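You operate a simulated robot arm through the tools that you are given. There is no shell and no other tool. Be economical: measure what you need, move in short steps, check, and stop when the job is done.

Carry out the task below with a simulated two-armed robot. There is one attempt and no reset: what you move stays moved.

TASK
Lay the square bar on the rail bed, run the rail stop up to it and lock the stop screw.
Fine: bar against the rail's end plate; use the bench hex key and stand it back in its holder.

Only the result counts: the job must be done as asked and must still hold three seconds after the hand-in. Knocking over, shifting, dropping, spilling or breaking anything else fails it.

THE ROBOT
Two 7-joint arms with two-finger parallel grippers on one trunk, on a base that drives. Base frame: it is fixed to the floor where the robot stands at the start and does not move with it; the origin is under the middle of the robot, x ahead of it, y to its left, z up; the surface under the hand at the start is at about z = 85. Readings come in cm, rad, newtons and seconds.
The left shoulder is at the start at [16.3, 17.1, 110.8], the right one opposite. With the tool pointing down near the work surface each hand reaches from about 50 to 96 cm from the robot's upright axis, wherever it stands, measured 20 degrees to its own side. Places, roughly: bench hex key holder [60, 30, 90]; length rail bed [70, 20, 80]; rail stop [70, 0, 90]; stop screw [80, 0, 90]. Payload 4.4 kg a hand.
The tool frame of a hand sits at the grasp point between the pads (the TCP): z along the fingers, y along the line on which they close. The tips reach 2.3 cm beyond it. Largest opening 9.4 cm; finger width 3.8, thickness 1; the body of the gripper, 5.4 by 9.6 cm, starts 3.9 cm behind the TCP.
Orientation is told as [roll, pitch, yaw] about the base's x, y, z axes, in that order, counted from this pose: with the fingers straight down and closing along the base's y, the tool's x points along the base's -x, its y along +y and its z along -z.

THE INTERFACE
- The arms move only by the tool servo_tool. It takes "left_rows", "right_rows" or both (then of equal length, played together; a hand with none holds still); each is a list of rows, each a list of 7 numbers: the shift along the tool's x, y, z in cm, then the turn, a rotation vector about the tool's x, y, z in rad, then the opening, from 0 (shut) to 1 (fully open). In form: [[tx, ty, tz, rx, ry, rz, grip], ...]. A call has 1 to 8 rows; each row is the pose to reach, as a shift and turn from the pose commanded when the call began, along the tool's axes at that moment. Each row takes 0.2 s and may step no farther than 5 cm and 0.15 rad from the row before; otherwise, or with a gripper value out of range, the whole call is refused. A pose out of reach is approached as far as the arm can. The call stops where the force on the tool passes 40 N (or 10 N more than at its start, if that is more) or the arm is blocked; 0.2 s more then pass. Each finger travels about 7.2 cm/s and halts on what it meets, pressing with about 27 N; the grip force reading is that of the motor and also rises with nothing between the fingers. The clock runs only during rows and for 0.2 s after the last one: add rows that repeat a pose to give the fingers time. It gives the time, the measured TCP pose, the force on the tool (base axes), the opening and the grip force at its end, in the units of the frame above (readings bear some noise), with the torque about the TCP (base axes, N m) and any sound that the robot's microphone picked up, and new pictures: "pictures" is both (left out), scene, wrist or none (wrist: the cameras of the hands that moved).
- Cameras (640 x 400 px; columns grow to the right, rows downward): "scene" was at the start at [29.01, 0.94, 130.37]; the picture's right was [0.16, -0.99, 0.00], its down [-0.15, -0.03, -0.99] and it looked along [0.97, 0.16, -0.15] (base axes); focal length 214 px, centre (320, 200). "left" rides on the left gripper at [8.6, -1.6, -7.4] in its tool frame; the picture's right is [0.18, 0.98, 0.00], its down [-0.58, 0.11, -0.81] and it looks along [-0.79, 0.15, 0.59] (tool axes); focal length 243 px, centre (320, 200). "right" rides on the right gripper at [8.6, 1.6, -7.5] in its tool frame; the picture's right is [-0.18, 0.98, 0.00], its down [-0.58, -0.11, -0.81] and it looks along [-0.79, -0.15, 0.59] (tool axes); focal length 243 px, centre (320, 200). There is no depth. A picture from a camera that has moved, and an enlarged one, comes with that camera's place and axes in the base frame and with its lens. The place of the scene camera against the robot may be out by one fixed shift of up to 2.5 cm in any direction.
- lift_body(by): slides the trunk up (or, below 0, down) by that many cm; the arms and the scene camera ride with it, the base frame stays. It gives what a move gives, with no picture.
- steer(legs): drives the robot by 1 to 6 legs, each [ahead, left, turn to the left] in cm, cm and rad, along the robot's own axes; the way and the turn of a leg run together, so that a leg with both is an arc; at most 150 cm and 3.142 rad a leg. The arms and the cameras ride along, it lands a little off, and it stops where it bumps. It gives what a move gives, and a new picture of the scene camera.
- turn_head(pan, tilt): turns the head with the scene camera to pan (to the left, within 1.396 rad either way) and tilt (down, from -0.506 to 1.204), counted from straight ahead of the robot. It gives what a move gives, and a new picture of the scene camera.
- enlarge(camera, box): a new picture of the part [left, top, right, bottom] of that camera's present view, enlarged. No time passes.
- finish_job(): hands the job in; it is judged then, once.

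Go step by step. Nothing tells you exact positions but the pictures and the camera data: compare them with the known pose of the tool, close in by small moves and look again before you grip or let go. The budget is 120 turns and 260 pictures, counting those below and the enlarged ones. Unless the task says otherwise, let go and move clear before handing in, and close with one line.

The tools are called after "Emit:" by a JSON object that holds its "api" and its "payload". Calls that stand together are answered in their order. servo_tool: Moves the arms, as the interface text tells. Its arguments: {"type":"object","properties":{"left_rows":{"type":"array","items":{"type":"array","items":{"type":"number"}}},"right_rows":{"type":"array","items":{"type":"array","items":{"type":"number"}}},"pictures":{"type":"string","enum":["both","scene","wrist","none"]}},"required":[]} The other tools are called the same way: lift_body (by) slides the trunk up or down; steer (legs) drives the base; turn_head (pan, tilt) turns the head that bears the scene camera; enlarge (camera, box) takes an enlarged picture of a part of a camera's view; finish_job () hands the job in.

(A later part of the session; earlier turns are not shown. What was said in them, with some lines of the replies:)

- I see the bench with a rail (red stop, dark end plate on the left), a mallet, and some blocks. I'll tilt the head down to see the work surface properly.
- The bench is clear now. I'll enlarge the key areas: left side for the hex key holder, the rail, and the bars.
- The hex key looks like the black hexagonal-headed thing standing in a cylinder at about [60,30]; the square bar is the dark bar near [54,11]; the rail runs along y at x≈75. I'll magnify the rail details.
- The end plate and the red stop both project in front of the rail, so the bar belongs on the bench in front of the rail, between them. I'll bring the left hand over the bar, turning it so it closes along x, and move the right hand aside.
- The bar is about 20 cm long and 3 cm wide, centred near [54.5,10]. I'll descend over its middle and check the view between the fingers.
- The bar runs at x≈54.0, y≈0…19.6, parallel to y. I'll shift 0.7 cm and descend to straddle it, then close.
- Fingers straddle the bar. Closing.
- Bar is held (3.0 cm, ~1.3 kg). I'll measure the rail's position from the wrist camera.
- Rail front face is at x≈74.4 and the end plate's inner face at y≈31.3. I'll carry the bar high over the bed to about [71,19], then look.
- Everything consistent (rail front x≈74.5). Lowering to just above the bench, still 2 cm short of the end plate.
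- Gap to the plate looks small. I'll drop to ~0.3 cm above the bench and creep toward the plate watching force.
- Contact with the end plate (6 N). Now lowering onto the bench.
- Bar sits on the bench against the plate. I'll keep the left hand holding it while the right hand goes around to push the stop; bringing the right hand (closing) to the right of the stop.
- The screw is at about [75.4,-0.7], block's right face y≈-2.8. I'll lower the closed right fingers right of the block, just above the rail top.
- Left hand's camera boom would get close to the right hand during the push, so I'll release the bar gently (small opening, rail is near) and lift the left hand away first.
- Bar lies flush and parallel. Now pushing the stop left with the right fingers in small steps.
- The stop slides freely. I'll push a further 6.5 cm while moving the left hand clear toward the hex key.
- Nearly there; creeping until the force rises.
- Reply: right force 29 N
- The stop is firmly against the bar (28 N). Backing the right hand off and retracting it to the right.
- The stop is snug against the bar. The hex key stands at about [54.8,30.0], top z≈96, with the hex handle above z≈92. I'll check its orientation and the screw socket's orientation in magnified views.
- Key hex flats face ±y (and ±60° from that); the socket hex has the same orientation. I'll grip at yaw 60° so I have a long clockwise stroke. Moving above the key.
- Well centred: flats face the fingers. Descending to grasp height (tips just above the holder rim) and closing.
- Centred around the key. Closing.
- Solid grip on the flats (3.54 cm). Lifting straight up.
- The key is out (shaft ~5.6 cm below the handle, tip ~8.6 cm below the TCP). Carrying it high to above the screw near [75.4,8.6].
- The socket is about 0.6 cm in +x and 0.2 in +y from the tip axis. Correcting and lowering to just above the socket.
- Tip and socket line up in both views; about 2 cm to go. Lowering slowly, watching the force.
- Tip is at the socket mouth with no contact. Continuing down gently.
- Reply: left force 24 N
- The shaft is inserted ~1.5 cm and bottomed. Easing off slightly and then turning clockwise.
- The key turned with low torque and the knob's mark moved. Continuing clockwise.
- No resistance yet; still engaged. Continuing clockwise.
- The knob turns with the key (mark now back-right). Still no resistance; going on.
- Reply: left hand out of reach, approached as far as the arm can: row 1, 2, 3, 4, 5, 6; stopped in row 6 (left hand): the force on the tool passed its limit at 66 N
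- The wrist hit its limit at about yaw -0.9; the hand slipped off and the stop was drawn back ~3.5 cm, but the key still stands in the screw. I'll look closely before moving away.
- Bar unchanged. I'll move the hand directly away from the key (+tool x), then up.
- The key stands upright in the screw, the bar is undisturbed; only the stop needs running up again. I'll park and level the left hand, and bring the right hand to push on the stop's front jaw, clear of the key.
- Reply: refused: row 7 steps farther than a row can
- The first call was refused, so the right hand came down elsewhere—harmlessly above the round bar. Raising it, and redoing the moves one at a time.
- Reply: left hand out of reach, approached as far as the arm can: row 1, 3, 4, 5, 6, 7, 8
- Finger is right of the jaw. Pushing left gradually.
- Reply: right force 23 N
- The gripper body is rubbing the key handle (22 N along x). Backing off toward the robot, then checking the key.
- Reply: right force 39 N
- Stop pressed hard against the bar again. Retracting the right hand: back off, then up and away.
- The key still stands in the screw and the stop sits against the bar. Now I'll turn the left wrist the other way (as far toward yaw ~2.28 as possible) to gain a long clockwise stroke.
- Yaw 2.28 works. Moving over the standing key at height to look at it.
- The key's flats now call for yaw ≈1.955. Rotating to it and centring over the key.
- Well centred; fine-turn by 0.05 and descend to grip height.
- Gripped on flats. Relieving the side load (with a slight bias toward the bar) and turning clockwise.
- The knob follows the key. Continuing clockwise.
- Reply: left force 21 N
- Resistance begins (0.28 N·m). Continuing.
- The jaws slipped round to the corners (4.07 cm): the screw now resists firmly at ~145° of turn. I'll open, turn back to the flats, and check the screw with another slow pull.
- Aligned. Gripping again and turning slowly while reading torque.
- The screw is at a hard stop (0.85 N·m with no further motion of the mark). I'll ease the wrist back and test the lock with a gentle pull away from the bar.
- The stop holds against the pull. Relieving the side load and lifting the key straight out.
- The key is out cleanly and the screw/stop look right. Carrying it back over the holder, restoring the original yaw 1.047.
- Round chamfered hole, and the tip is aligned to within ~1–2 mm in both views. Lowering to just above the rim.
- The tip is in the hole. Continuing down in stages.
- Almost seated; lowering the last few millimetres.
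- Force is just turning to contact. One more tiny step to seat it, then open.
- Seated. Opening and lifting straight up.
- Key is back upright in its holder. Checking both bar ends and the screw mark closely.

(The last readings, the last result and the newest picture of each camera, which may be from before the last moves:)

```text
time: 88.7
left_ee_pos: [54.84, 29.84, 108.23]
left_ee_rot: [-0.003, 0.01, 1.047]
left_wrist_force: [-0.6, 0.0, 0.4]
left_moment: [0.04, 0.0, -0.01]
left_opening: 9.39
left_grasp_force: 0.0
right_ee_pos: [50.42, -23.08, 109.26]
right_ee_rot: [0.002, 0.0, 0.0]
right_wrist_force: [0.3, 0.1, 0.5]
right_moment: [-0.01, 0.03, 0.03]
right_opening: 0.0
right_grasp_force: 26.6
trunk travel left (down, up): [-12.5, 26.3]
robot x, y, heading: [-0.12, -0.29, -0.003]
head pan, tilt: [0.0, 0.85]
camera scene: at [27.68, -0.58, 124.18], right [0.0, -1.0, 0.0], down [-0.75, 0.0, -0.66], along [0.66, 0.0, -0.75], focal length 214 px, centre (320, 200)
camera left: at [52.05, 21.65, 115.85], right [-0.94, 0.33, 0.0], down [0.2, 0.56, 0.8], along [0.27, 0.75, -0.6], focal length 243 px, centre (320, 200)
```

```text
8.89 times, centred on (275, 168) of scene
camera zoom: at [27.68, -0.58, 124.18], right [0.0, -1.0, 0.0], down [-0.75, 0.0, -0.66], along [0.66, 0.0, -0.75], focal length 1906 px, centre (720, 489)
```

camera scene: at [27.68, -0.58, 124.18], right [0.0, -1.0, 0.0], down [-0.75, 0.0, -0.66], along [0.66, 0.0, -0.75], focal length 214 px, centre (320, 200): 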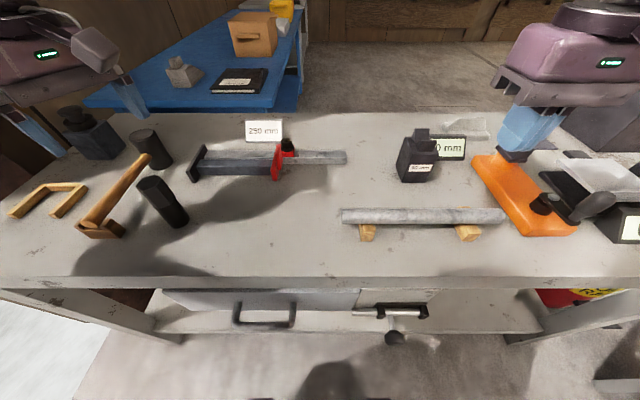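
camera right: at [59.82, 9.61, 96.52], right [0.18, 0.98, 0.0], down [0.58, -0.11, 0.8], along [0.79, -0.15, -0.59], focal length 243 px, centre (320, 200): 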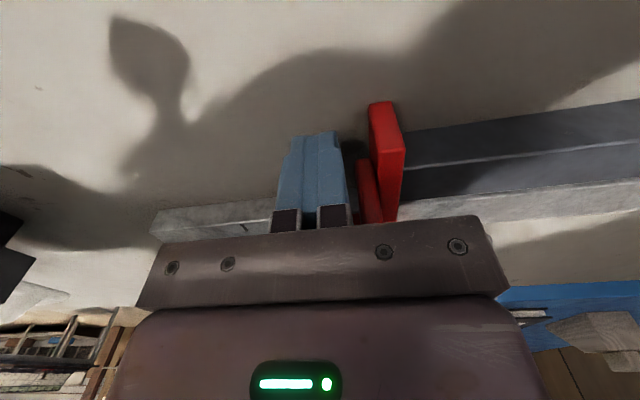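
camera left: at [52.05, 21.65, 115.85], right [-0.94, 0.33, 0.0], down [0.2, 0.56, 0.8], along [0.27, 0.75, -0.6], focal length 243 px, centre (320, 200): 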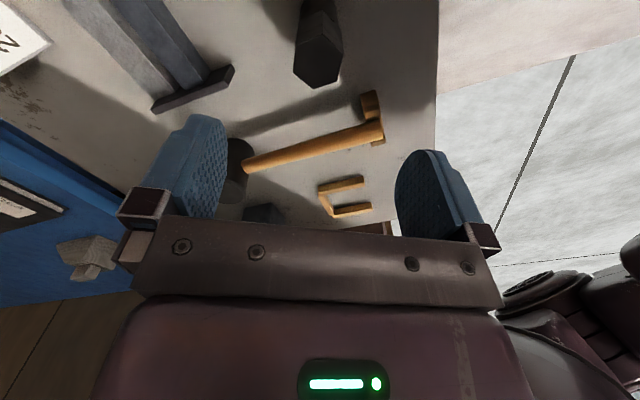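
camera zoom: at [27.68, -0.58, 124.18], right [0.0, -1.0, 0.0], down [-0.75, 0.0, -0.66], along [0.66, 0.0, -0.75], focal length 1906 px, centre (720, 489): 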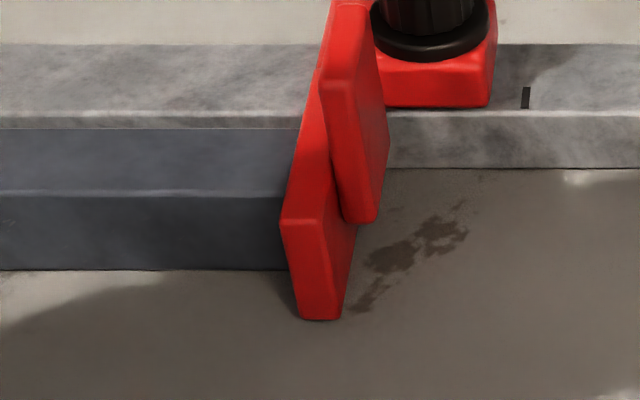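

Screw mark unchanged and bar flush at the end plate. The stop's contact face is hidden from here, so I'll swing the left wrist camera round to see the gap from the other side.

Emit:
{"api": "servo_tool", "payload": {"left_rows": [[0, 0, -0.5, 0, 0, 0.14, 1], [0, 0, -1, 0, 0, 0.28, 1], [0, 0, -1, 0, 0, 0.42, 1], [0, 0, -1, 0, 0, 0.56, 1], [0, 0, -1, 0, 0, 0.7, 1], [0, 0, -1, 0, 0, 0.84, 1], [0, 0, -1, 0, 0, 0.98, 1], [0, 0, -1, 0, 0, 1.047, 1]], "pictures": "none"}}

Emit:
{"api": "servo_tool", "payload": {"left_rows": [[-2, -1.5, 0, 0, 0, 0.14, 1], [-4, -3, 0, 0, 0, 0.28, 1], [-6, -4.5, 0, 0, 0, 0.42, 1], [-8, -6, 0, 0, 0, 0.56, 1], [-10, -7.5, 0, 0, 0, 0.7, 1], [-10, -9, 0, 0, 0, 0.75, 1]]}}

```text
time: 90.5
left_ee_pos: [54.98, 29.94, 109.0]
left_ee_rot: [-0.01, 0.003, -0.004]
left_wrist_force: [0.2, -0.2, 0.0]
left_moment: [0.0, 0.01, 0.01]
left_opening: 9.39
left_grasp_force: 0.2
right_ee_pos: [50.27, -22.98, 109.2]
right_ee_rot: [0.001, 0.005, 0.001]
right_wrist_force: [0.4, 0.5, -0.8]
right_moment: [-0.02, -0.02, 0.0]
right_opening: 0.01
right_grasp_force: 26.9
trunk travel left (down, up): [-12.5, 26.3]
robot x, y, heading: [-0.01, 0.17, 0.002]
head pan, tilt: [0.0, 0.85]
```

```text
time: 91.9
left_ee_pos: [64.93, 20.84, 109.08]
left_ee_rot: [-0.01, -0.005, -0.752]
left_wrist_force: [-0.9, -0.3, -0.4]
left_moment: [-0.01, -0.01, -0.01]
left_opening: 9.4
left_grasp_force: 0.0
right_ee_pos: [50.29, -22.99, 109.13]
right_ee_rot: [0.0, 0.003, 0.002]
right_wrist_force: [0.6, 0.6, 0.5]
right_moment: [0.01, -0.02, 0.0]
right_opening: 0.0
right_grasp_force: 26.5
trunk travel left (down, up): [-12.5, 26.3]
robot x, y, heading: [0.02, 0.2, 0.002]
head pan, tilt: [0.0, 0.85]
camera scene: at [27.7, -0.57, 124.17], right [0.0, -1.0, 0.0], down [-0.75, 0.0, -0.66], along [0.66, 0.0, -0.75], focal length 214 px, centre (320, 200)
camera left: at [57.65, 25.72, 116.56], right [0.54, 0.84, -0.01], down [0.5, -0.31, 0.81], along [0.68, -0.44, -0.59], focal length 243 px, centre (320, 200)
```

scene: 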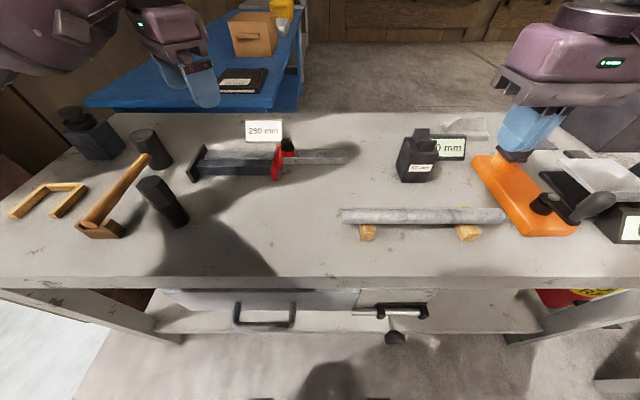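
left: 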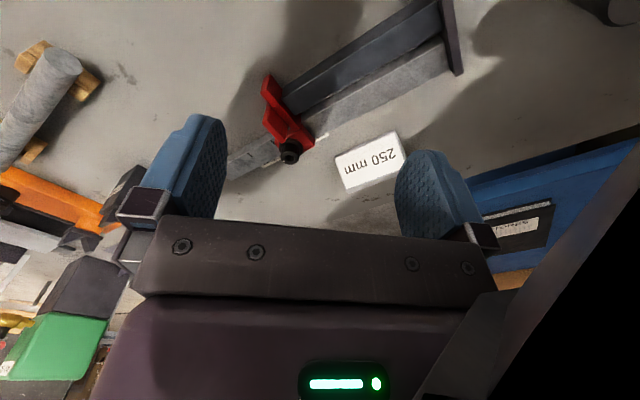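

Emit:
{"api": "enlarge", "payload": {"camera": "left", "box": [255, 65, 325, 170]}}

Emit:
{"api": "enlarge", "payload": {"camera": "left", "box": [265, 70, 305, 125]}}

```text
3.81 times, centred on (290, 118) of left
camera zoom: at [57.65, 25.72, 116.56], right [0.54, 0.84, -0.01], down [0.5, -0.31, 0.81], along [0.68, -0.44, -0.59], focal length 924 px, centre (434, 514)
```

zoom: 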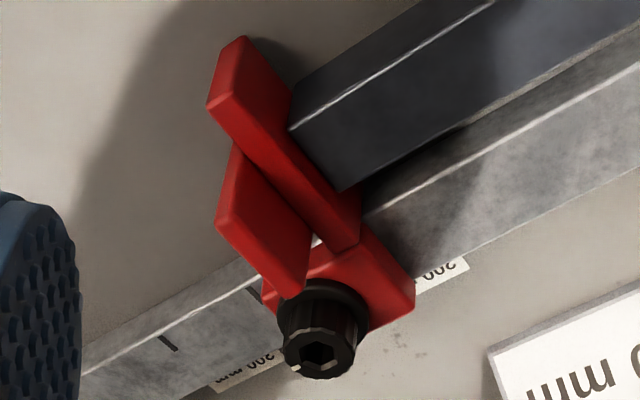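

```text
7.27 times, centred on (285, 98) of left
camera zoom: at [57.65, 25.72, 116.56], right [0.54, 0.84, -0.01], down [0.5, -0.31, 0.81], along [0.68, -0.44, -0.59], focal length 1764 px, centre (574, 946)
```

zoom: 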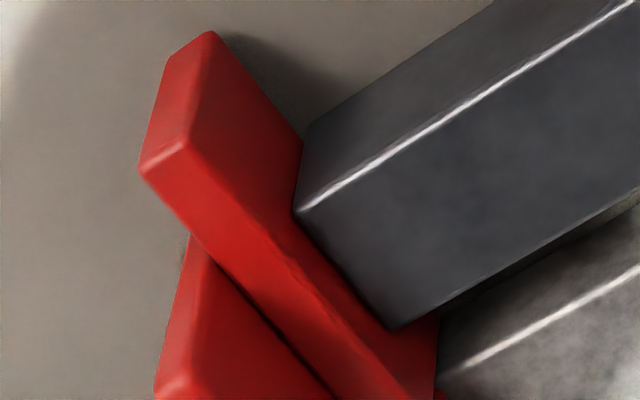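

The jaw meets the bar's end with no visible gap. The bar is on the bed against the end plate, the screw is tight and the key is back in its holder, with both hands clear. Handing in.

Emit:
{"api": "finish_job", "payload": {}}

```text
The job is handed in.
```

The job is handed in: the square bar lies on the rail bed against the end plate, the stop is run up to it with its screw locked, and the hex key stands back in its holder.
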